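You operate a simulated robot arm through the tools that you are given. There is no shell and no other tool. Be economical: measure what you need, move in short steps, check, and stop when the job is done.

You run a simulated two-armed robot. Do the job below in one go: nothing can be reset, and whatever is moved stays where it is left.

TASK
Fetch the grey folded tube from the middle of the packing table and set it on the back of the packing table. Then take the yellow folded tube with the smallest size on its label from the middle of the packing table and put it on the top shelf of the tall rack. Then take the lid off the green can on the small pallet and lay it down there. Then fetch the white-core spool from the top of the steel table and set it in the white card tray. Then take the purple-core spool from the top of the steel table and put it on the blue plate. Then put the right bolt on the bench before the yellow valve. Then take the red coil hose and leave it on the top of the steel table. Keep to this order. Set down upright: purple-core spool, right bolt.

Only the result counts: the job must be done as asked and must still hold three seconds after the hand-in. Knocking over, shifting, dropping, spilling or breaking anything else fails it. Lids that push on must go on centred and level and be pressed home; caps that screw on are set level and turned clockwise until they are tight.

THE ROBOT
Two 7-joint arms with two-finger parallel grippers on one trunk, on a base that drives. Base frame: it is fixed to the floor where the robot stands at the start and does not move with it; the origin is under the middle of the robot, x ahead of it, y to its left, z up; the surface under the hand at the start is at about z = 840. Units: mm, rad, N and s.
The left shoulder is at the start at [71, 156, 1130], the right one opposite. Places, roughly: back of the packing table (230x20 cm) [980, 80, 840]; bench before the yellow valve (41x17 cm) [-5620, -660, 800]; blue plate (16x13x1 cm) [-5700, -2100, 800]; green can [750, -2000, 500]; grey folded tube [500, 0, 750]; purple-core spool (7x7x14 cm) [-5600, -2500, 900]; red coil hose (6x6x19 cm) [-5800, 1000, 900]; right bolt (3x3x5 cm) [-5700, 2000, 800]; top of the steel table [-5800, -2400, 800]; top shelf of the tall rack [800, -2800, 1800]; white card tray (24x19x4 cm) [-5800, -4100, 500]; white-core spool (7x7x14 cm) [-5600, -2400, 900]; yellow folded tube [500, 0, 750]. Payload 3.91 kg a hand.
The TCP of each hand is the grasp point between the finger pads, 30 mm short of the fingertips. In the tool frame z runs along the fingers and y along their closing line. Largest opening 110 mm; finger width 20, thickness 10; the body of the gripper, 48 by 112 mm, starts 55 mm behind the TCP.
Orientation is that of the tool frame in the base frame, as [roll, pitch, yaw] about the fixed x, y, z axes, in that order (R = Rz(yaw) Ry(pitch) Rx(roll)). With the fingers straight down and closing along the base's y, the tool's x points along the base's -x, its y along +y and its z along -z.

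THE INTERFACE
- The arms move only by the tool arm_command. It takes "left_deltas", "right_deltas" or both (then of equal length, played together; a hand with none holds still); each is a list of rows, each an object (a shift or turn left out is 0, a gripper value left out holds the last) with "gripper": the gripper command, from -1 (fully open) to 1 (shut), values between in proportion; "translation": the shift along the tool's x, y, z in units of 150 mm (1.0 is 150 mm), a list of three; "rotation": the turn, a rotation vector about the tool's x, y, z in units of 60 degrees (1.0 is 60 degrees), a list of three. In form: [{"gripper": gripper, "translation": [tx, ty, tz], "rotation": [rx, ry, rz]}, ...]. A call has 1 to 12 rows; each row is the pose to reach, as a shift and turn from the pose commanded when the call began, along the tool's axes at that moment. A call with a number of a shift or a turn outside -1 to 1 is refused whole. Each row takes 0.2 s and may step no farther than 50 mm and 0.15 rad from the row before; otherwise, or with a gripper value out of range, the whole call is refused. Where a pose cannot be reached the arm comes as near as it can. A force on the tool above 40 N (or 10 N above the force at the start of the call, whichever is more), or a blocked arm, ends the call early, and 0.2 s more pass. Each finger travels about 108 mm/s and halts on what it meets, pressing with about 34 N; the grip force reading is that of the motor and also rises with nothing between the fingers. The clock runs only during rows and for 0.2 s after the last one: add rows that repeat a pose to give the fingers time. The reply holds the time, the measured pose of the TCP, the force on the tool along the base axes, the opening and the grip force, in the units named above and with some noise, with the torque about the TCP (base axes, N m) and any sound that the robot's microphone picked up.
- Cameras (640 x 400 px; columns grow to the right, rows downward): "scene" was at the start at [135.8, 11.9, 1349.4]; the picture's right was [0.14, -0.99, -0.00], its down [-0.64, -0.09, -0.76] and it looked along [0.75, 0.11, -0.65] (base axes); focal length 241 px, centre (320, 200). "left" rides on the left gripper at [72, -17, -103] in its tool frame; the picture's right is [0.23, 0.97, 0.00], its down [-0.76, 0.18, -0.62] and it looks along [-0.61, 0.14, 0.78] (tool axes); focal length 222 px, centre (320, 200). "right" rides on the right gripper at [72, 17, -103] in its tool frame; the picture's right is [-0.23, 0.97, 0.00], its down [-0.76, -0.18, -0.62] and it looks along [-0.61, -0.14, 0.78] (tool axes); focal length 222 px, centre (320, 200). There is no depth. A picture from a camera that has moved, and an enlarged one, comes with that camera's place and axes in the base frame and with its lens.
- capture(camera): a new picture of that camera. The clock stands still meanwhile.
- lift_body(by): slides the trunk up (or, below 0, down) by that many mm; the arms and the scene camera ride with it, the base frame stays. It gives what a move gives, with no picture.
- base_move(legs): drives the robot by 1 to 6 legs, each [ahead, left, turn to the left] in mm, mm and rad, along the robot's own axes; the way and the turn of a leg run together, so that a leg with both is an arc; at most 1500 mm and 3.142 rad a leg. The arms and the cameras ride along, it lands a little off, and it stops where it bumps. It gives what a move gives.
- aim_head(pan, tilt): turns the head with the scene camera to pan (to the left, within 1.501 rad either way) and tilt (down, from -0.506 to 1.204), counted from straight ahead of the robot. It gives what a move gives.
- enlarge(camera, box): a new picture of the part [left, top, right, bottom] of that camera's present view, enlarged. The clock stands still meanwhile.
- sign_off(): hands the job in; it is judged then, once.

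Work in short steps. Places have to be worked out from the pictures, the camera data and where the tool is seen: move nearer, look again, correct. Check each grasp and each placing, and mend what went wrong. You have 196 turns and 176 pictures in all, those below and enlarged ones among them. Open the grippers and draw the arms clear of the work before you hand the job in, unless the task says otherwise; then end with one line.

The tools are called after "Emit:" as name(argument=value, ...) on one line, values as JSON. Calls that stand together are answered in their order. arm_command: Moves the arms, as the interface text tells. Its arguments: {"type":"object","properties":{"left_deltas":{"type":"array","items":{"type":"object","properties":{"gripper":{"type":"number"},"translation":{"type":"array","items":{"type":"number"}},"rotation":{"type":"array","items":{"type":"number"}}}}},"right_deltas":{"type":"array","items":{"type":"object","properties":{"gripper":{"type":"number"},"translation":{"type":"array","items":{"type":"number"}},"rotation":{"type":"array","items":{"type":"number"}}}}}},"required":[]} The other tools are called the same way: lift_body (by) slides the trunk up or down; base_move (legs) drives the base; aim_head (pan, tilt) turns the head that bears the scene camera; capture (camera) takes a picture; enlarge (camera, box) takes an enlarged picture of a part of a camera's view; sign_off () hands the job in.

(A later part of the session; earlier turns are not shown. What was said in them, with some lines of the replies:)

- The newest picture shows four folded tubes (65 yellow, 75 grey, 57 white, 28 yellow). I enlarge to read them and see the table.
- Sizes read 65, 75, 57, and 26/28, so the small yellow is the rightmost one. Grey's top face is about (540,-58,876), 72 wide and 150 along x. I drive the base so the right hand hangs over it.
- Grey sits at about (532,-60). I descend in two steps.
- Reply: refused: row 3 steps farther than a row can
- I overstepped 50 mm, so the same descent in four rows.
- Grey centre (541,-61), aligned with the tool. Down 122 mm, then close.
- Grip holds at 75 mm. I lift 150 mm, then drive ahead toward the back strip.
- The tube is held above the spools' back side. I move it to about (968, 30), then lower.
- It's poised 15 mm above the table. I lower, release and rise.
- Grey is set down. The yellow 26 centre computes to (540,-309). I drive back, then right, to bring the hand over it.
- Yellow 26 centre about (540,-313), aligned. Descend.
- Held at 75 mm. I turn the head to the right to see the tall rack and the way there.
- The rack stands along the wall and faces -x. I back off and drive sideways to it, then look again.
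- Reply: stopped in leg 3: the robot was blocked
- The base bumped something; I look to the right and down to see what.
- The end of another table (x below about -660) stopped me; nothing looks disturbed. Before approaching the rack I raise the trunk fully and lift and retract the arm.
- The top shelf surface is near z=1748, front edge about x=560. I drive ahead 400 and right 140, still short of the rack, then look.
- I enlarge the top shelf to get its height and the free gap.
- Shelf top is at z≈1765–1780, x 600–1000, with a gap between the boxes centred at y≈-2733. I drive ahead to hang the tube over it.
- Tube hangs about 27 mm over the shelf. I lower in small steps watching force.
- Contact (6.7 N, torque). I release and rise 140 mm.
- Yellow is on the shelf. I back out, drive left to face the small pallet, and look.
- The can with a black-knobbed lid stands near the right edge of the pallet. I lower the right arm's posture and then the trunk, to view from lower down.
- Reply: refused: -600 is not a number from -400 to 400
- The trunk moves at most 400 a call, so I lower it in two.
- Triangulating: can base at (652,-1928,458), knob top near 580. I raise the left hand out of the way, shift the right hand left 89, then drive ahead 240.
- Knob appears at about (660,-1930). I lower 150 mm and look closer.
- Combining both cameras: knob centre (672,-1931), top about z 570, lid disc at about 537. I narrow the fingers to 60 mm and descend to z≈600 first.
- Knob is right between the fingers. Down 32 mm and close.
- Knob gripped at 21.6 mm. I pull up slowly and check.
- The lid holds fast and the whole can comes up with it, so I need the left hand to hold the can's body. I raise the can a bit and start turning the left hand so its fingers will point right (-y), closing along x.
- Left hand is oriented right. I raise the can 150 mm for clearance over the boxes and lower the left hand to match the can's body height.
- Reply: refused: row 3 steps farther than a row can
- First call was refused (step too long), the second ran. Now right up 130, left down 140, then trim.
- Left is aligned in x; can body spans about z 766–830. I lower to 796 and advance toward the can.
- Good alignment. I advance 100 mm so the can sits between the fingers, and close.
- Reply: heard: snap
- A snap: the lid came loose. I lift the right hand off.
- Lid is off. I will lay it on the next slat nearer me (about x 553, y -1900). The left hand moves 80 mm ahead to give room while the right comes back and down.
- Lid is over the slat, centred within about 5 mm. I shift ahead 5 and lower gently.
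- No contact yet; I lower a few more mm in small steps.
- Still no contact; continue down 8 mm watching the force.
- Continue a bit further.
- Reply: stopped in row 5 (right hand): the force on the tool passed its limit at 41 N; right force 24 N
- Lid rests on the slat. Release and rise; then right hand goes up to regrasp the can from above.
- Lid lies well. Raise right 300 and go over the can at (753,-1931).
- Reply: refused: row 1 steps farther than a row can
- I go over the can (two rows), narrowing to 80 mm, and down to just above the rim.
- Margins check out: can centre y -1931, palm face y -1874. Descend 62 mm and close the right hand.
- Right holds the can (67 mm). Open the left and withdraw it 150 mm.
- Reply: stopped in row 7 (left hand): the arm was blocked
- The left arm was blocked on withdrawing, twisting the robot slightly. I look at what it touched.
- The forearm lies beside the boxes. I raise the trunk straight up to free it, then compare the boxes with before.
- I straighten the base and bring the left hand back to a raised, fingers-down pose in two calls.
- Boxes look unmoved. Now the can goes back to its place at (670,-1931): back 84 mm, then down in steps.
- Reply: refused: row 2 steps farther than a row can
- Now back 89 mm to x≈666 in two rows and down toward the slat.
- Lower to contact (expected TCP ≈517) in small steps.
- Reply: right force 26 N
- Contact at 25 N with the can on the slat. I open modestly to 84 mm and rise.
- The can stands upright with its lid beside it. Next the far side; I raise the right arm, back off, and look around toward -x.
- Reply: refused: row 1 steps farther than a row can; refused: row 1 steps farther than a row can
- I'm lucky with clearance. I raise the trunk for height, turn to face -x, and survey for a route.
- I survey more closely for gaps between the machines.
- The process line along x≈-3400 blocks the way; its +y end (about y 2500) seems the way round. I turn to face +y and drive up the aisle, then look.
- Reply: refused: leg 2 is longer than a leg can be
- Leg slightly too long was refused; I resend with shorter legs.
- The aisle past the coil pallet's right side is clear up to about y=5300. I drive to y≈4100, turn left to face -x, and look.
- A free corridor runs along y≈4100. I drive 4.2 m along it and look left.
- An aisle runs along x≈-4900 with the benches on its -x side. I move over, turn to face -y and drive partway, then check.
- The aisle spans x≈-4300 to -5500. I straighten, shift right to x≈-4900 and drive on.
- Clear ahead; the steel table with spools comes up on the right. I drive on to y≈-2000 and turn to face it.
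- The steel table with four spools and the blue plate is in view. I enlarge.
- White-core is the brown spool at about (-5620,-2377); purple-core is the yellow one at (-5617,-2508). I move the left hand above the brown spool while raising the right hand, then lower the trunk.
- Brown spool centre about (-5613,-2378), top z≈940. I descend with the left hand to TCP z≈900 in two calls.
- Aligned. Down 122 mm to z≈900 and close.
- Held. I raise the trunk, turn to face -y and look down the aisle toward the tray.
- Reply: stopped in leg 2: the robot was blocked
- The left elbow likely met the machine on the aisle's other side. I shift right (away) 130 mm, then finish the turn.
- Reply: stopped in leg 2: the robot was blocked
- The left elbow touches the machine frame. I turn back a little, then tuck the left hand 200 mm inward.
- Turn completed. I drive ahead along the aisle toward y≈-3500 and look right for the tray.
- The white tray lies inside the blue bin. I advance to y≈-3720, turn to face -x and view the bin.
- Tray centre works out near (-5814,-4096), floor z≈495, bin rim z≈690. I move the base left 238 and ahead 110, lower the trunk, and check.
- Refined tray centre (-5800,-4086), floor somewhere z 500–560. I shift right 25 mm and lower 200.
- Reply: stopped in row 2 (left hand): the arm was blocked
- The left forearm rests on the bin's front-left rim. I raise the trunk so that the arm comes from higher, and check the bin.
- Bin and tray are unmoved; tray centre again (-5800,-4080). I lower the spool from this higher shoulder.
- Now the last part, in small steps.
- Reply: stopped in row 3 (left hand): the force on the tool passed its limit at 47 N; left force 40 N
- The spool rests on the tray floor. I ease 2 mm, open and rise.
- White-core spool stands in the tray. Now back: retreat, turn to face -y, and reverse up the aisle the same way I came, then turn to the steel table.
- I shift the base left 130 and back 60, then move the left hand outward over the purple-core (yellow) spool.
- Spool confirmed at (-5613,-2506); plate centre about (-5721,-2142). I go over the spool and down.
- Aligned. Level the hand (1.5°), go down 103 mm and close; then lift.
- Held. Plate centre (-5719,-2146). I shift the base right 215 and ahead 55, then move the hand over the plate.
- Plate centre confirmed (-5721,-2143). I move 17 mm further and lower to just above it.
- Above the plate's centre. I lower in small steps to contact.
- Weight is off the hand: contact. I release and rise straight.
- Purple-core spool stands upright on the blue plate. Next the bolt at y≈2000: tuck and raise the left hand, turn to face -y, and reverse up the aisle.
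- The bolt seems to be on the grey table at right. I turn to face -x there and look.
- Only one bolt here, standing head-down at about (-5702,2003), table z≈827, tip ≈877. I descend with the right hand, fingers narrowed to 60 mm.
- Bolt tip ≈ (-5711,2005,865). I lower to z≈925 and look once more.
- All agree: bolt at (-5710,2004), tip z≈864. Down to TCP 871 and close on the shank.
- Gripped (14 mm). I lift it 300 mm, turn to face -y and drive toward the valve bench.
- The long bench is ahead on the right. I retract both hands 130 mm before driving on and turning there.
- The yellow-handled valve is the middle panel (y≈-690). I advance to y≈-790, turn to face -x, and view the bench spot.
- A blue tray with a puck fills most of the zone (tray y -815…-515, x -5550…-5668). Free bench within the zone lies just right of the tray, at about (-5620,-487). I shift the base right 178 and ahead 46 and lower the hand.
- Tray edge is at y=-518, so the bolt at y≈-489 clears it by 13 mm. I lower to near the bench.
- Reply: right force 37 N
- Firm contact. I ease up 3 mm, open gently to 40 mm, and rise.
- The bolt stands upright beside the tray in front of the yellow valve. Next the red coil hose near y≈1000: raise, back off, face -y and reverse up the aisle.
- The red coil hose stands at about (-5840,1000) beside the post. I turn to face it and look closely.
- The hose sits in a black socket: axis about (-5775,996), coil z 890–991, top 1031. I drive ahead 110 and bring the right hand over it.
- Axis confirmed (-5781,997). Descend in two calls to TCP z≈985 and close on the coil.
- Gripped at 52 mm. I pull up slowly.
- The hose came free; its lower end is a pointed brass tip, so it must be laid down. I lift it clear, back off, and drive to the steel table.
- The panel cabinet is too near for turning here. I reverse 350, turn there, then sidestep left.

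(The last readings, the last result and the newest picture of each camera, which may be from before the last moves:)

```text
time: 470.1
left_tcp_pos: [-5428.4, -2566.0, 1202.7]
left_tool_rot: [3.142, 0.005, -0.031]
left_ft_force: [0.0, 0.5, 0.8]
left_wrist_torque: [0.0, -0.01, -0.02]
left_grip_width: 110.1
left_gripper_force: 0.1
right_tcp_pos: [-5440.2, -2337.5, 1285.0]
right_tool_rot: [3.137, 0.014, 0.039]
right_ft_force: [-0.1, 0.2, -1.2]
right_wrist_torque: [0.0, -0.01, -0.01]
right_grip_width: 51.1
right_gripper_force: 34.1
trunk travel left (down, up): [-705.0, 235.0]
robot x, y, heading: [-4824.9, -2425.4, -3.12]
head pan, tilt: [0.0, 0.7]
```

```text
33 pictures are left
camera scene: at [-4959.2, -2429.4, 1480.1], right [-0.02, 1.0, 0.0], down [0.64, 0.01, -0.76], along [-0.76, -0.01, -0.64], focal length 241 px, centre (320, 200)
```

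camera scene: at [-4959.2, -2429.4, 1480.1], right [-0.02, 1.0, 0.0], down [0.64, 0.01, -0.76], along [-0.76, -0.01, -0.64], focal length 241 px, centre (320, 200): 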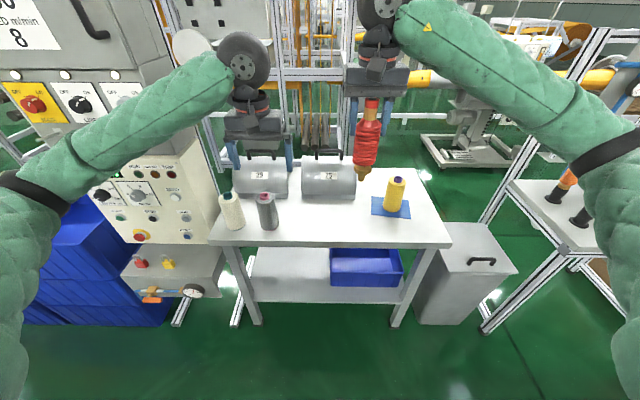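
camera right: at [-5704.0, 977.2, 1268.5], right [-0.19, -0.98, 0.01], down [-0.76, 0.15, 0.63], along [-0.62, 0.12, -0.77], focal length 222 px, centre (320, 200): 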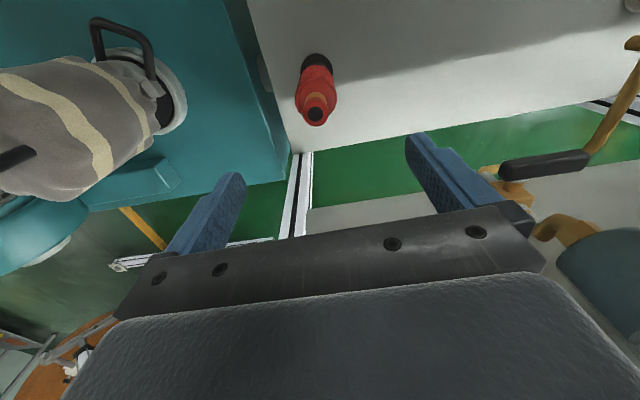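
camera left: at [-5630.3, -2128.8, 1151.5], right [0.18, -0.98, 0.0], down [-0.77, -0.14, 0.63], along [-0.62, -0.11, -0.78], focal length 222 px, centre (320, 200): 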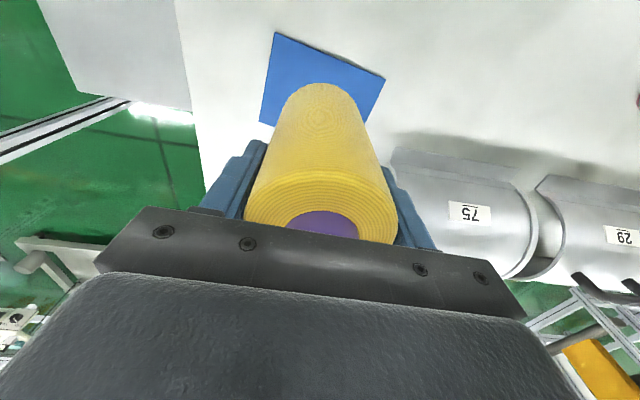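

I now pitch the right hand up 90° (fingers pointing -x) so the hose lies horizontal, done high above the table.

Emit:
arm_command(right_deltas=[{"rotation": [0, -0.125, 0]}, {"rotation": [0, -0.25, 0]}, {"rotation": [0, -0.375, 0]}, {"rotation": [0, -0.5, 0]}, {"rotation": [0, -0.625, 0]}, {"rotation": [0, -0.75, 0]}, {"rotation": [0, -0.875, 0]}, {"rotation": [0, -1.0, 0]}])

Emit:
arm_command(right_deltas=[{"rotation": [0, -0.125, 0]}, {"rotation": [0, -0.25, 0]}, {"rotation": [0, -0.375, 0]}, {"rotation": [0, -0.5, 0]}])

Emit:
capture(camera="scene")

```text
time: 471.9
left_tcp_pos: [-5427.8, -2567.2, 1203.3]
left_tool_rot: [-3.142, 0.006, -0.031]
left_ft_force: [1.2, 0.1, 0.2]
left_wrist_torque: [-0.07, 0.02, 0.01]
left_grip_width: 110.1
left_gripper_force: 0.0
right_tcp_pos: [-5438.5, -2337.3, 1286.8]
right_tool_rot: [3.131, 1.061, 0.029]
right_ft_force: [0.4, -0.7, -0.7]
right_wrist_torque: [0.03, -0.07, 0.0]
right_grip_width: 51.4
right_gripper_force: 33.3
trunk travel left (down, up): [-705.0, 235.0]
robot x, y, heading: [-4823.9, -2426.6, -3.125]
head pan, tilt: [0.0, 0.7]
```

```text
time: 473.1
left_tcp_pos: [-5427.7, -2563.3, 1205.3]
left_tool_rot: [3.139, 0.007, -0.032]
left_ft_force: [0.3, 1.9, 0.4]
left_wrist_torque: [-0.09, 0.04, 0.01]
left_grip_width: 109.8
left_gripper_force: 0.0
right_tcp_pos: [-5436.8, -2365.1, 1175.3]
right_tool_rot: [3.026, 1.327, -0.041]
right_ft_force: [0.8, 0.6, -1.9]
right_wrist_torque: [0.01, -0.07, 0.0]
right_grip_width: 51.2
right_gripper_force: 34.2
right hand out of reach, approached as far as the arm can: row 2, 3, 4
trunk travel left (down, up): [-705.0, 235.0]
robot x, y, heading: [-4825.4, -2425.3, -3.125]
head pan, tilt: [0.0, 0.7]
stopped in row 4 (right hand): the arm was blocked; the commanded pose is now the measured one
```

```text
32 pictures are left
camera scene: at [-4956.3, -2425.5, 1480.3], right [-0.02, 1.0, 0.0], down [0.64, 0.01, -0.77], along [-0.77, -0.01, -0.64], focal length 241 px, centre (320, 200)
```

scene: 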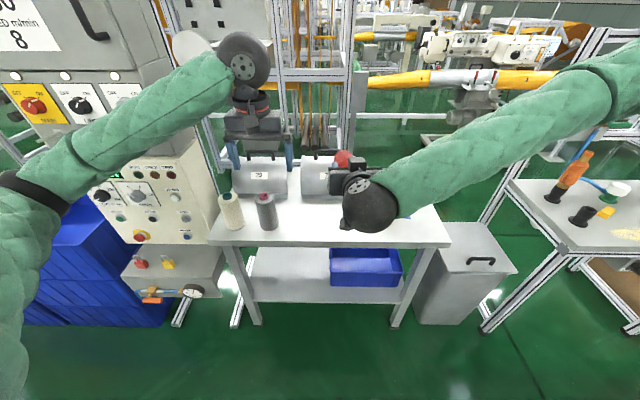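

The arm is cramped this close; reach should grow. I move the hand 140 mm ahead while finishing the pitch.

Emit:
arm_command(right_deltas=[{"translation": [-0.07, 0, 0.3]}, {"translation": [-0.15, 0, 0.6]}, {"translation": [-0.22, 0, 0.9]}, {"translation": [-0.22, 0, 0.9], "rotation": [0.05, -0.1, 0]}, {"translation": [-0.22, 0, 0.9], "rotation": [0.1, -0.2, 0.0]}])

Emit:
capture(camera="scene")

```text
time: 474.3
left_tcp_pos: [-5429.9, -2565.3, 1201.6]
left_tool_rot: [3.139, 0.005, -0.033]
left_ft_force: [0.0, -0.4, -0.4]
left_wrist_torque: [-0.04, -0.03, 0.0]
left_grip_width: 110.1
left_gripper_force: 0.0
right_tcp_pos: [-5578.3, -2378.0, 1173.1]
right_tool_rot: [2.816, 1.536, -0.357]
right_ft_force: [0.1, 1.1, -1.9]
right_wrist_torque: [-0.02, 0.0, -0.02]
right_grip_width: 51.3
right_gripper_force: 34.3
trunk travel left (down, up): [-705.0, 235.0]
robot x, y, heading: [-4820.9, -2425.3, -3.124]
head pan, tilt: [0.0, 0.7]
```

```text
31 pictures are left
camera scene: at [-4960.8, -2428.6, 1479.8], right [-0.01, 1.0, 0.0], down [0.65, 0.01, -0.76], along [-0.76, -0.01, -0.65], focal length 241 px, centre (320, 200)
```

scene: 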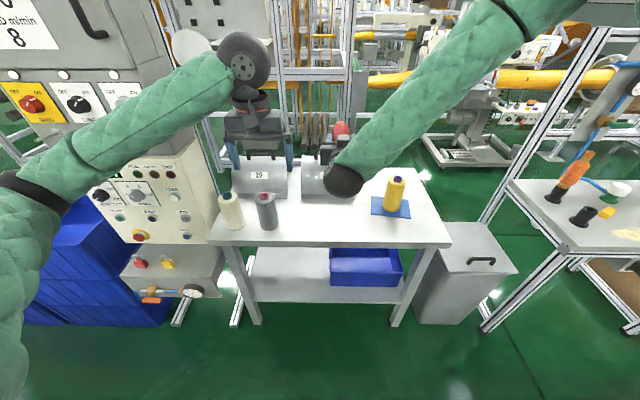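

Now the hose is level and points -x at (-5578,-2378). I lower straight down (tool x) in steps.

Emit:
arm_command(right_deltas=[{"translation": [0.3, 0, 0]}, {"translation": [0.6, 0, 0]}, {"translation": [0.9, 0, 0]}])

Emit:
arm_command(right_deltas=[{"translation": [0.3, 0, 0]}, {"translation": [0.6, 0, 0]}, {"translation": [0.8, 0, 0]}])

Emit:
capture(camera="scene")

```text
time: 475.1
left_tcp_pos: [-5428.6, -2565.6, 1203.0]
left_tool_rot: [3.141, 0.002, -0.031]
left_ft_force: [-0.3, -0.4, 0.9]
left_wrist_torque: [-0.03, 0.0, -0.02]
left_grip_width: 110.0
left_gripper_force: 0.2
right_tcp_pos: [-5564.5, -2415.2, 1057.3]
right_tool_rot: [2.933, 1.523, -0.262]
right_ft_force: [-0.5, 0.0, -1.7]
right_wrist_torque: [-0.02, -0.06, -0.02]
right_grip_width: 51.0
right_gripper_force: 33.7
right hand out of reach, approached as far as the arm can: row 1, 2, 3
trunk travel left (down, up): [-705.0, 235.0]
robot x, y, heading: [-4827.4, -2427.5, -3.127]
head pan, tilt: [0.0, 0.7]
```

```text
time: 475.9
left_tcp_pos: [-5429.5, -2566.4, 1203.6]
left_tool_rot: [-3.142, 0.005, -0.032]
left_ft_force: [-0.2, -1.6, 0.3]
left_wrist_torque: [0.02, 0.0, 0.0]
left_grip_width: 110.2
left_gripper_force: 0.1
right_tcp_pos: [-5550.6, -2461.6, 962.9]
right_tool_rot: [2.956, 1.519, -0.248]
right_ft_force: [0.2, 0.3, -1.6]
right_wrist_torque: [0.03, -0.08, 0.01]
right_grip_width: 51.3
right_gripper_force: 33.9
right hand out of reach, approached as far as the arm can: row 1, 2, 3
trunk travel left (down, up): [-705.0, 235.0]
robot x, y, heading: [-4823.2, -2426.0, -3.128]
head pan, tilt: [0.0, 0.7]
```

```text
30 pictures are left
camera scene: at [-4959.5, -2429.6, 1480.1], right [-0.02, 1.0, 0.0], down [0.64, 0.01, -0.76], along [-0.76, -0.01, -0.64], focal length 241 px, centre (320, 200)
```

scene: 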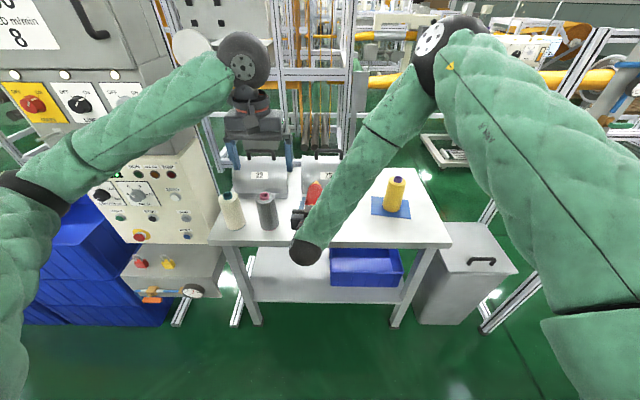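

The arm runs out of range low down, drifting left. I go back up to the good pose and will lower the trunk instead.

Emit:
arm_command(right_deltas=[{"translation": [-0.3, 0, 0]}, {"translation": [-0.6, 0, 0]}, {"translation": [-0.9, 0, 0]}, {"translation": [-1.0, 0, 0]}])

Emit:
arm_command(right_deltas=[{"translation": [-0.3, 0, 0]}, {"translation": [-0.6, 0, 0]}, {"translation": [-0.7, 0, 0]}])

```text
time: 476.9
left_tcp_pos: [-5428.2, -2564.9, 1202.5]
left_tool_rot: [3.141, 0.002, -0.03]
left_ft_force: [0.5, 0.7, -0.1]
left_wrist_torque: [0.0, -0.03, -0.01]
left_grip_width: 109.8
left_gripper_force: 0.0
right_tcp_pos: [-5555.3, -2458.2, 1113.7]
right_tool_rot: [2.853, 1.536, -0.317]
right_ft_force: [-0.1, 0.2, -2.6]
right_wrist_torque: [0.01, -0.1, 0.01]
right_grip_width: 51.4
right_gripper_force: 33.1
trunk travel left (down, up): [-705.0, 235.0]
robot x, y, heading: [-4827.1, -2426.1, -3.127]
head pan, tilt: [0.0, 0.7]
```

```text
time: 477.7
left_tcp_pos: [-5429.1, -2566.4, 1203.4]
left_tool_rot: [3.141, 0.003, -0.032]
left_ft_force: [-1.3, -3.4, 2.9]
left_wrist_torque: [0.28, -0.06, 0.06]
left_grip_width: 107.9
left_gripper_force: 0.0
right_tcp_pos: [-5559.5, -2457.1, 1219.3]
right_tool_rot: [2.846, 1.535, -0.329]
right_ft_force: [-0.2, 0.1, -2.5]
right_wrist_torque: [-0.03, -0.08, 0.0]
right_grip_width: 51.0
right_gripper_force: 34.3
trunk travel left (down, up): [-705.0, 235.0]
robot x, y, heading: [-4823.6, -2425.5, -3.124]
head pan, tilt: [0.0, 0.7]
```

The right gripper just brushes the left hand; I move the right hand 85 mm to the right.

Emit:
arm_command(right_deltas=[{"translation": [0, -0.25, 0]}, {"translation": [0, -0.5, 0]}, {"translation": [0.0, -0.57, 0.05]}])

Emit:
lift_body(by=-300)

Emit:
capture(camera="scene")

```text
time: 478.5
left_tcp_pos: [-5428.8, -2568.6, 1203.4]
left_tool_rot: [3.14, 0.004, -0.031]
left_ft_force: [0.5, 0.7, 0.6]
left_wrist_torque: [0.01, -0.01, 0.02]
left_grip_width: 110.0
left_gripper_force: 0.1
right_tcp_pos: [-5562.9, -2374.7, 1219.5]
right_tool_rot: [2.863, 1.535, -0.309]
right_ft_force: [0.0, 0.3, -0.6]
right_wrist_torque: [0.01, -0.06, -0.02]
right_grip_width: 51.4
right_gripper_force: 33.9
trunk travel left (down, up): [-705.0, 235.0]
robot x, y, heading: [-4825.2, -2427.4, -3.129]
head pan, tilt: [0.0, 0.7]
```

```text
time: 481.5
left_tcp_pos: [-5427.9, -2566.5, 903.5]
left_tool_rot: [3.141, 0.003, -0.032]
left_ft_force: [0.2, 0.1, -0.1]
left_wrist_torque: [-0.01, 0.04, -0.03]
left_grip_width: 110.0
left_gripper_force: 0.1
right_tcp_pos: [-5563.1, -2373.7, 918.1]
right_tool_rot: [2.823, 1.536, -0.349]
right_ft_force: [-0.5, 0.3, -2.1]
right_wrist_torque: [0.01, -0.08, 0.0]
right_grip_width: 51.3
right_gripper_force: 33.6
trunk travel left (down, up): [-405.0, 535.0]
robot x, y, heading: [-4821.2, -2425.4, -3.123]
head pan, tilt: [0.0, 0.7]
```

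```text
29 pictures are left
camera scene: at [-4958.7, -2429.4, 1180.2], right [-0.02, 1.0, 0.0], down [0.64, 0.01, -0.76], along [-0.76, -0.01, -0.64], focal length 241 px, centre (320, 200)
```

scene: 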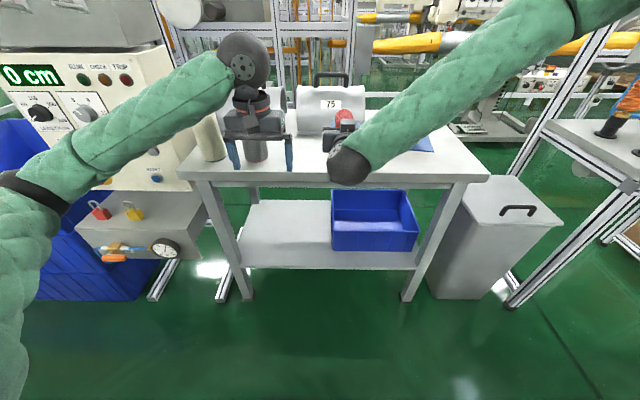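

Good. I move 15 mm ahead, lower the trunk another 65 mm, and inspect.

Emit:
arm_command(right_deltas=[{"translation": [0, 0, 0.1]}, {"translation": [0, 0, 0.1]}])

Emit:
lift_body(by=-65)

Emit:
enlarge(camera="scene", box=[250, 80, 450, 205])

Emit:
capture(camera="right")

```text
time: 482.1
left_tcp_pos: [-5429.6, -2565.8, 902.7]
left_tool_rot: [-3.141, 0.002, -0.032]
left_ft_force: [-0.7, -0.4, 0.4]
left_wrist_torque: [0.0, 0.01, -0.03]
left_grip_width: 110.2
left_gripper_force: 0.1
right_tcp_pos: [-5578.6, -2372.4, 919.0]
right_tool_rot: [2.824, 1.536, -0.348]
right_ft_force: [-0.5, -0.4, -2.0]
right_wrist_torque: [0.05, -0.09, 0.01]
right_grip_width: 51.6
right_gripper_force: 33.9
trunk travel left (down, up): [-405.0, 535.0]
robot x, y, heading: [-4826.3, -2424.3, -3.125]
head pan, tilt: [0.0, 0.7]
```

```text
time: 483.1
left_tcp_pos: [-5427.4, -2566.1, 838.0]
left_tool_rot: [3.141, 0.005, -0.032]
left_ft_force: [0.0, 0.3, 0.0]
left_wrist_torque: [0.01, 0.02, -0.01]
left_grip_width: 110.0
left_gripper_force: 0.0
right_tcp_pos: [-5577.5, -2372.1, 853.1]
right_tool_rot: [2.817, 1.535, -0.352]
right_ft_force: [-0.1, -0.3, -0.9]
right_wrist_torque: [-0.01, -0.13, -0.04]
right_grip_width: 51.3
right_gripper_force: 34.4
trunk travel left (down, up): [-340.0, 600.0]
robot x, y, heading: [-4825.7, -2428.8, -3.132]
head pan, tilt: [0.0, 0.7]
```

```text
3.20 times, centred on (350, 142) of scene
camera zoom: at [-4958.4, -2429.4, 1115.3], right [-0.02, 1.0, 0.0], down [0.64, 0.01, -0.76], along [-0.76, -0.01, -0.64], focal length 771 px, centre (224, 384)
```

zoom: 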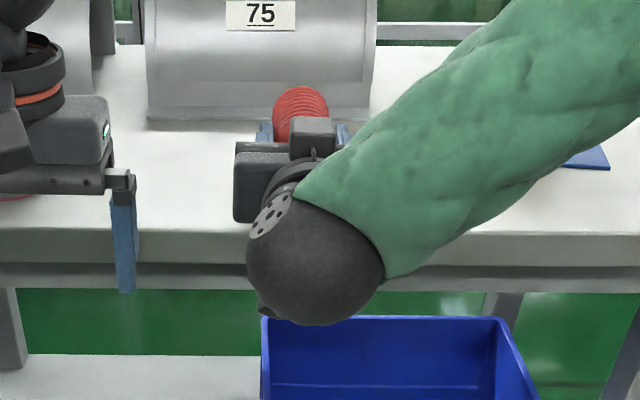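

```text
27 pictures are left
camera right: at [-5472.8, -2393.4, 784.5], right [-0.04, -0.97, 0.24], down [0.6, 0.17, 0.78], along [-0.8, 0.17, 0.58], focal length 222 px, centre (320, 200)
```

right: 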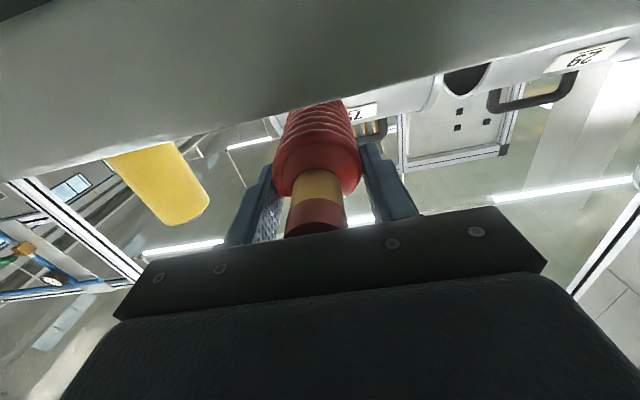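

The camera under the hand is clear of the table edge. About 28 mm to go: trunk down 20, then fine steps.

Emit:
lift_body(by=-20)

Emit:
arm_command(right_deltas=[{"translation": [0.015, 0, 0]}, {"translation": [0.03, 0, 0]}, {"translation": [0.03, 0, 0]}])

Emit:
enlarge(camera="scene", box=[250, 60, 450, 185])

```text
time: 483.8
left_tcp_pos: [-5428.4, -2565.3, 817.9]
left_tool_rot: [3.14, 0.005, -0.032]
left_ft_force: [-0.4, 0.0, -0.8]
left_wrist_torque: [0.03, -0.04, 0.03]
left_grip_width: 109.9
left_gripper_force: 0.0
right_tcp_pos: [-5578.1, -2371.2, 833.7]
right_tool_rot: [2.786, 1.539, -0.387]
right_ft_force: [-3.9, 0.1, 9.6]
right_wrist_torque: [0.0, 1.1, 0.05]
right_grip_width: 51.5
right_gripper_force: 34.1
trunk travel left (down, up): [-320.0, 620.0]
robot x, y, heading: [-4821.1, -2428.6, -3.125]
head pan, tilt: [0.0, 0.7]
```

```text
time: 484.6
left_tcp_pos: [-5427.1, -2566.0, 820.4]
left_tool_rot: [3.14, 0.006, -0.033]
left_ft_force: [0.9, 0.3, -0.2]
left_wrist_torque: [0.0, 0.0, 0.0]
left_grip_width: 110.1
left_gripper_force: 0.1
right_tcp_pos: [-5576.7, -2372.6, 831.8]
right_tool_rot: [2.764, 1.54, -0.407]
right_ft_force: [-5.2, 1.6, 25.3]
right_wrist_torque: [0.05, 0.43, -0.08]
right_grip_width: 51.2
right_gripper_force: 34.0
trunk travel left (down, up): [-320.0, 620.0]
robot x, y, heading: [-4823.4, -2424.1, -3.13]
head pan, tilt: [0.0, 0.7]
```

```text
3.20 times, centred on (350, 122) of scene
camera zoom: at [-4957.4, -2429.4, 1095.5], right [-0.02, 1.0, 0.0], down [0.64, 0.01, -0.77], along [-0.77, -0.01, -0.64], focal length 771 px, centre (224, 448)
```

zoom: 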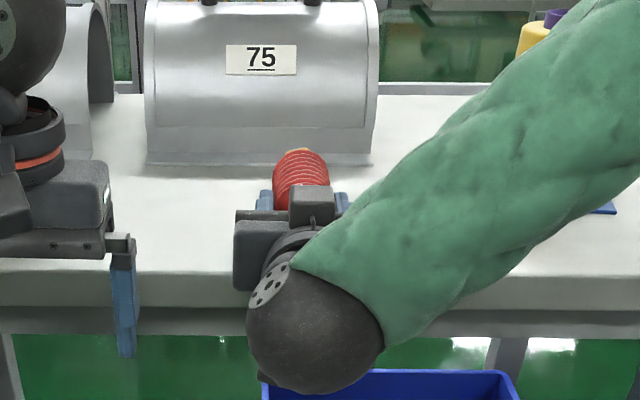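

The hose bears on the table. I ease 1.5 mm, open, and look before withdrawing.

Emit:
arm_command(right_deltas=[{"translation": [-0.012, 0, 0]}, {"translation": [-0.012, 0, 0], "gripper": 0}, {"translation": [-0.012, 0, 0], "gripper": -0.3}, {"translation": [-0.012, 0, 0], "gripper": -0.6}, {"translation": [-0.012, 0, 0], "gripper": -0.6}])

Emit:
enlarge(camera="scene", box=[250, 60, 450, 185])

Emit:
capture(camera="right")

```text
time: 485.8
left_tcp_pos: [-5428.2, -2566.8, 818.3]
left_tool_rot: [-3.141, 0.002, -0.031]
left_ft_force: [1.0, 0.9, -0.5]
left_wrist_torque: [0.02, -0.01, -0.02]
left_grip_width: 109.9
left_gripper_force: 0.0
right_tcp_pos: [-5578.3, -2374.0, 830.8]
right_tool_rot: [2.831, 1.536, -0.343]
right_ft_force: [0.2, 0.2, 0.3]
right_wrist_torque: [0.02, 0.04, 0.03]
right_grip_width: 87.9
right_gripper_force: 0.1
trunk travel left (down, up): [-320.0, 620.0]
robot x, y, heading: [-4823.8, -2429.4, -3.128]
head pan, tilt: [0.0, 0.7]
```

```text
3.20 times, centred on (350, 122) of scene
camera zoom: at [-4958.8, -2429.4, 1095.1], right [-0.02, 1.0, 0.0], down [0.64, 0.01, -0.76], along [-0.76, -0.01, -0.64], focal length 771 px, centre (224, 448)
```

zoom: 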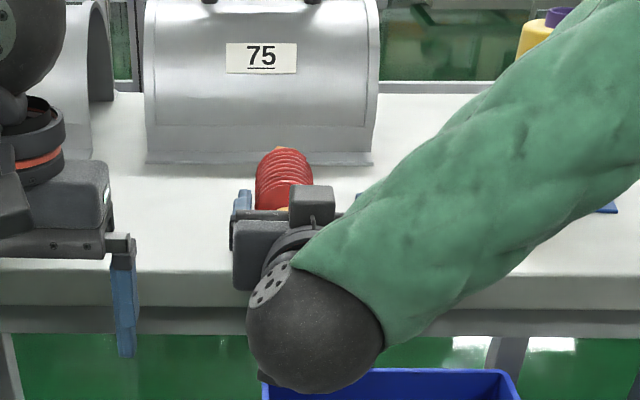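

```text
24 pictures are left
camera right: at [-5472.7, -2393.4, 761.1], right [-0.04, -0.97, 0.24], down [0.6, 0.17, 0.78], along [-0.8, 0.17, 0.58], focal length 222 px, centre (320, 200)
```

right: 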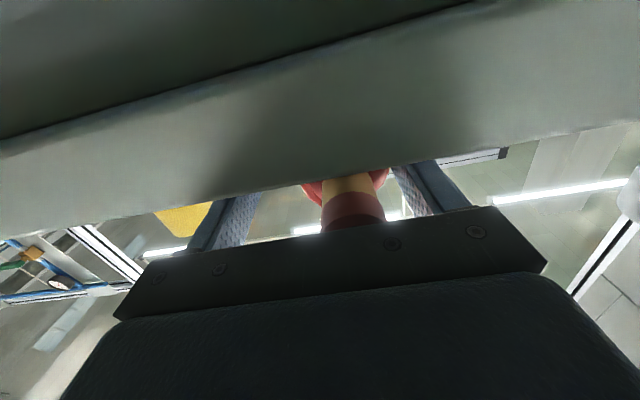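

The hose rolled ~14 mm toward the -y finger. I wait with the fingers as a fence, open a bit more, and see whether it keeps rolling.

Emit:
arm_command(right_deltas=[{"gripper": -0.7}, {"gripper": -0.8}, {"gripper": -0.9}, {"gripper": -1}, {"gripper": -1}, {"gripper": -1}, {"gripper": -1}, {"gripper": -1}, {"gripper": -1}, {"gripper": -1}])

Emit:
enlarge(camera="scene", box=[250, 60, 450, 185])

```text
time: 488.0
left_tcp_pos: [-5427.6, -2565.8, 817.7]
left_tool_rot: [-3.141, 0.004, -0.031]
left_ft_force: [0.6, -0.2, -0.5]
left_wrist_torque: [0.01, 0.02, 0.02]
left_grip_width: 109.8
left_gripper_force: 0.0
right_tcp_pos: [-5577.4, -2371.9, 830.1]
right_tool_rot: [2.824, 1.536, -0.35]
right_ft_force: [0.7, 1.2, -0.1]
right_wrist_torque: [0.0, -0.02, -0.01]
right_grip_width: 109.9
right_gripper_force: 0.1
trunk travel left (down, up): [-320.0, 620.0]
robot x, y, heading: [-4822.5, -2429.8, -3.125]
head pan, tilt: [0.0, 0.7]
```

```text
3.20 times, centred on (350, 122) of scene
camera zoom: at [-4958.7, -2429.4, 1095.1], right [-0.02, 1.0, 0.0], down [0.64, 0.01, -0.76], along [-0.76, -0.01, -0.64], focal length 771 px, centre (224, 448)
```

zoom: 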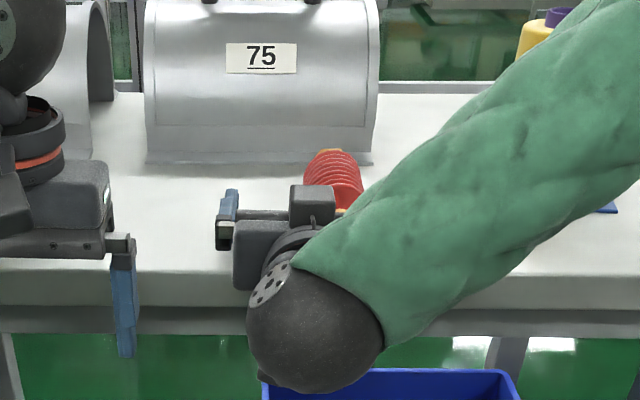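

It rolled back to the other finger. I wait 2 s with the hand as a fence and look again.

Emit:
arm_command(right_deltas=[{"gripper": -1}, {"gripper": -1}, {"gripper": -1}, {"gripper": -1}, {"gripper": -1}, {"gripper": -1}, {"gripper": -1}, {"gripper": -1}, {"gripper": -1}, {"gripper": -1}])

Emit:
enlarge(camera="scene", box=[250, 60, 450, 185])

```text
time: 490.2
left_tcp_pos: [-5428.0, -2565.1, 818.1]
left_tool_rot: [3.141, 0.003, -0.032]
left_ft_force: [-0.7, 1.3, -0.6]
left_wrist_torque: [0.01, 0.0, 0.01]
left_grip_width: 110.1
left_gripper_force: 0.1
right_tcp_pos: [-5577.9, -2371.9, 830.4]
right_tool_rot: [2.824, 1.535, -0.348]
right_ft_force: [-0.2, 0.0, 0.1]
right_wrist_torque: [0.0, 0.0, -0.02]
right_grip_width: 110.2
right_gripper_force: 0.1
trunk travel left (down, up): [-320.0, 620.0]
robot x, y, heading: [-4827.9, -2428.9, -3.122]
head pan, tilt: [0.0, 0.7]
```

```text
3.20 times, centred on (350, 122) of scene
camera zoom: at [-4958.8, -2429.4, 1095.1], right [-0.02, 1.0, 0.0], down [0.64, 0.01, -0.76], along [-0.76, -0.01, -0.64], focal length 771 px, centre (224, 448)
```

zoom: 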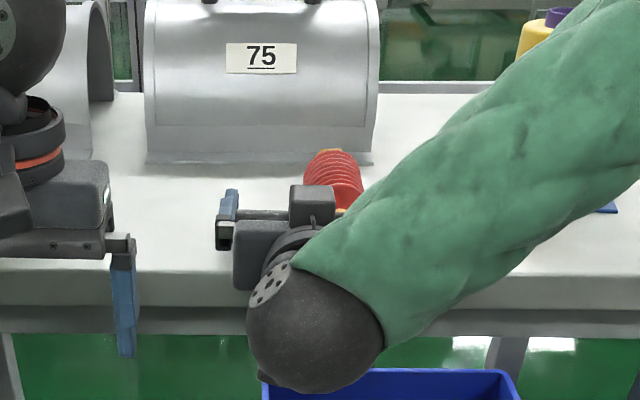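

It has come to rest, near the +y finger. I shift the hand 15 mm in +y to separate from it and check that it stays.

Emit:
arm_command(right_deltas=[{"translation": [0, -0.05, 0]}, {"translation": [0, -0.12, 0]}, {"translation": [0, -0.12, 0]}, {"translation": [0, -0.12, 0]}, {"translation": [0, -0.12, 0]}])

Emit:
enlarge(camera="scene", box=[250, 60, 450, 185])

```text
time: 491.4
left_tcp_pos: [-5427.7, -2566.9, 818.5]
left_tool_rot: [-3.141, 0.002, -0.033]
left_ft_force: [0.2, -0.1, 0.3]
left_wrist_torque: [-0.01, -0.02, 0.0]
left_grip_width: 110.0
left_gripper_force: 0.1
right_tcp_pos: [-5577.4, -2354.6, 830.5]
right_tool_rot: [2.827, 1.536, -0.346]
right_ft_force: [-0.2, 0.5, 0.1]
right_wrist_torque: [0.05, 0.0, 0.0]
right_grip_width: 109.9
right_gripper_force: 0.1
trunk travel left (down, up): [-320.0, 620.0]
robot x, y, heading: [-4827.0, -2425.8, -3.128]
head pan, tilt: [0.0, 0.7]
```

```text
3.20 times, centred on (350, 122) of scene
camera zoom: at [-4958.7, -2429.4, 1095.1], right [-0.02, 1.0, 0.0], down [0.64, 0.01, -0.76], along [-0.76, -0.01, -0.64], focal length 771 px, centre (224, 448)
```

zoom: 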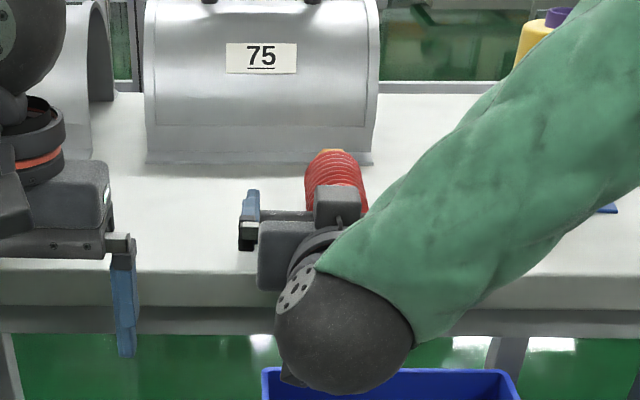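

It stays put, clear of both fingers. I withdraw the right hand straight back (+x) 140 mm.

Emit:
arm_command(right_deltas=[{"translation": [0, -0.03, -0.15]}, {"translation": [0, -0.03, -0.35]}, {"translation": [0, -0.03, -0.6]}, {"translation": [0, -0.03, -0.85]}])

Emit:
enlarge(camera="scene", box=[250, 60, 450, 185])

```text
time: 492.4
left_tcp_pos: [-5428.2, -2565.2, 817.9]
left_tool_rot: [-3.141, 0.004, -0.032]
left_ft_force: [0.4, 0.0, 0.3]
left_wrist_torque: [0.0, 0.01, -0.01]
left_grip_width: 110.0
left_gripper_force: 0.2
right_tcp_pos: [-5447.6, -2353.2, 834.2]
right_tool_rot: [2.813, 1.537, -0.356]
right_ft_force: [-0.6, -0.1, 0.5]
right_wrist_torque: [-0.02, -0.02, -0.02]
right_grip_width: 110.2
right_gripper_force: 0.1
trunk travel left (down, up): [-320.0, 620.0]
robot x, y, heading: [-4824.2, -2428.3, -3.13]
head pan, tilt: [0.0, 0.7]
```

```text
3.20 times, centred on (350, 122) of scene
camera zoom: at [-4958.6, -2429.4, 1095.1], right [-0.02, 1.0, 0.0], down [0.64, 0.01, -0.76], along [-0.76, -0.01, -0.64], focal length 771 px, centre (224, 448)
```

zoom: 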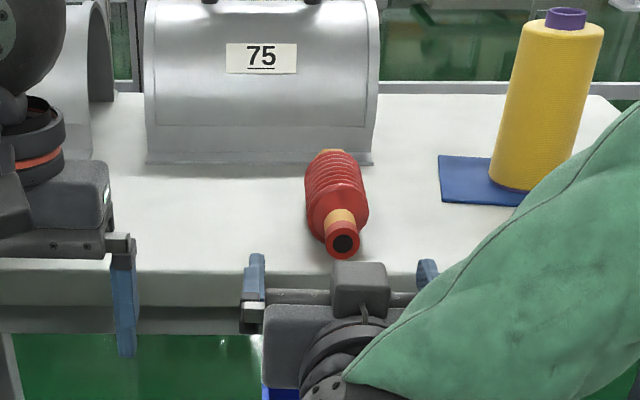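

The hose lies still on the steel table. I back off and raise the trunk to clear, then do a last check.

Emit:
base_move(legs=[[-90, 0, 0]])

Emit:
lift_body(by=300)

Emit:
capture(camera="scene")

```text
time: 493.5
left_tcp_pos: [-5337.0, -2562.8, 820.2]
left_tool_rot: [-3.14, 0.005, -0.033]
left_ft_force: [-0.1, 0.2, 0.2]
left_wrist_torque: [0.02, 0.06, -0.01]
left_grip_width: 110.0
left_gripper_force: 0.0
right_tcp_pos: [-5356.9, -2350.7, 835.6]
right_tool_rot: [2.807, 1.537, -0.367]
right_ft_force: [-0.4, 0.1, -0.3]
right_wrist_torque: [-0.01, -0.02, 0.02]
right_grip_width: 110.1
right_gripper_force: 0.0
trunk travel left (down, up): [-320.0, 620.0]
robot x, y, heading: [-4732.3, -2426.8, -3.131]
head pan, tilt: [0.0, 0.7]
```

```text
time: 496.5
left_tcp_pos: [-5338.3, -2563.2, 1118.9]
left_tool_rot: [-3.142, 0.003, -0.034]
left_ft_force: [0.4, -0.3, -0.5]
left_wrist_torque: [0.0, 0.02, -0.04]
left_grip_width: 110.1
left_gripper_force: 0.0
right_tcp_pos: [-5357.6, -2350.4, 1135.0]
right_tool_rot: [2.822, 1.537, -0.35]
right_ft_force: [0.4, -0.6, 0.4]
right_wrist_torque: [0.0, -0.02, 0.01]
right_grip_width: 109.9
right_gripper_force: 0.1
trunk travel left (down, up): [-620.0, 320.0]
robot x, y, heading: [-4735.8, -2426.4, -3.124]
head pan, tilt: [0.0, 0.7]
```

```text
19 pictures are left
camera scene: at [-4868.3, -2427.9, 1395.0], right [-0.01, 1.0, 0.0], down [0.64, 0.01, -0.76], along [-0.76, -0.01, -0.64], focal length 241 px, centre (320, 200)
```

scene: 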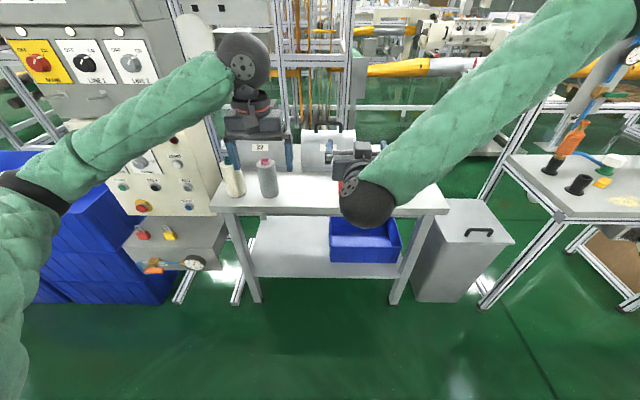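

Hands are clear; one more lift to see that the hose still lies still behind the hand.

Emit:
lift_body(by=250)

Emit:
capture(camera="scene")

```text
time: 499.1
left_tcp_pos: [-5338.6, -2563.7, 1368.4]
left_tool_rot: [-3.141, 0.004, -0.032]
left_ft_force: [0.4, 0.0, -0.7]
left_wrist_torque: [-0.03, 0.02, -0.04]
left_grip_width: 109.9
left_gripper_force: 0.1
right_tcp_pos: [-5358.5, -2350.4, 1383.6]
right_tool_rot: [2.823, 1.537, -0.35]
right_ft_force: [0.2, 0.1, 0.3]
right_wrist_torque: [-0.03, 0.02, -0.01]
right_grip_width: 110.0
right_gripper_force: 0.0
trunk travel left (down, up): [-870.0, 70.0]
robot x, y, heading: [-4735.0, -2423.0, -3.124]
head pan, tilt: [0.0, 0.7]
```

```text
18 pictures are left
camera scene: at [-4868.4, -2428.0, 1645.0], right [-0.01, 1.0, 0.0], down [0.64, 0.01, -0.76], along [-0.76, -0.01, -0.64], focal length 241 px, centre (320, 200)
```

scene: 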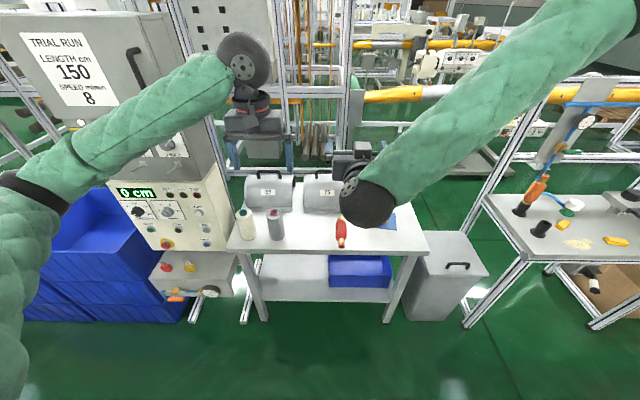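

The hose lies still on the steel table, all seven items are placed, and both hands are open and clear, so I hand in.

Emit:
sign_off()

```text
The job is handed in.
```

All seven steps were done in the order given, and I handed the job in; the judge's result was not shown to me. Two placings could be questioned: the bolt stands on the last free strip of bench beside a blue tray that covers most of the spot before the yellow valve, and the red hose is lying on its side on the steel table. My arms also bumped the floor bins and the equipment beside the small pallet, but nothing I could see moved.
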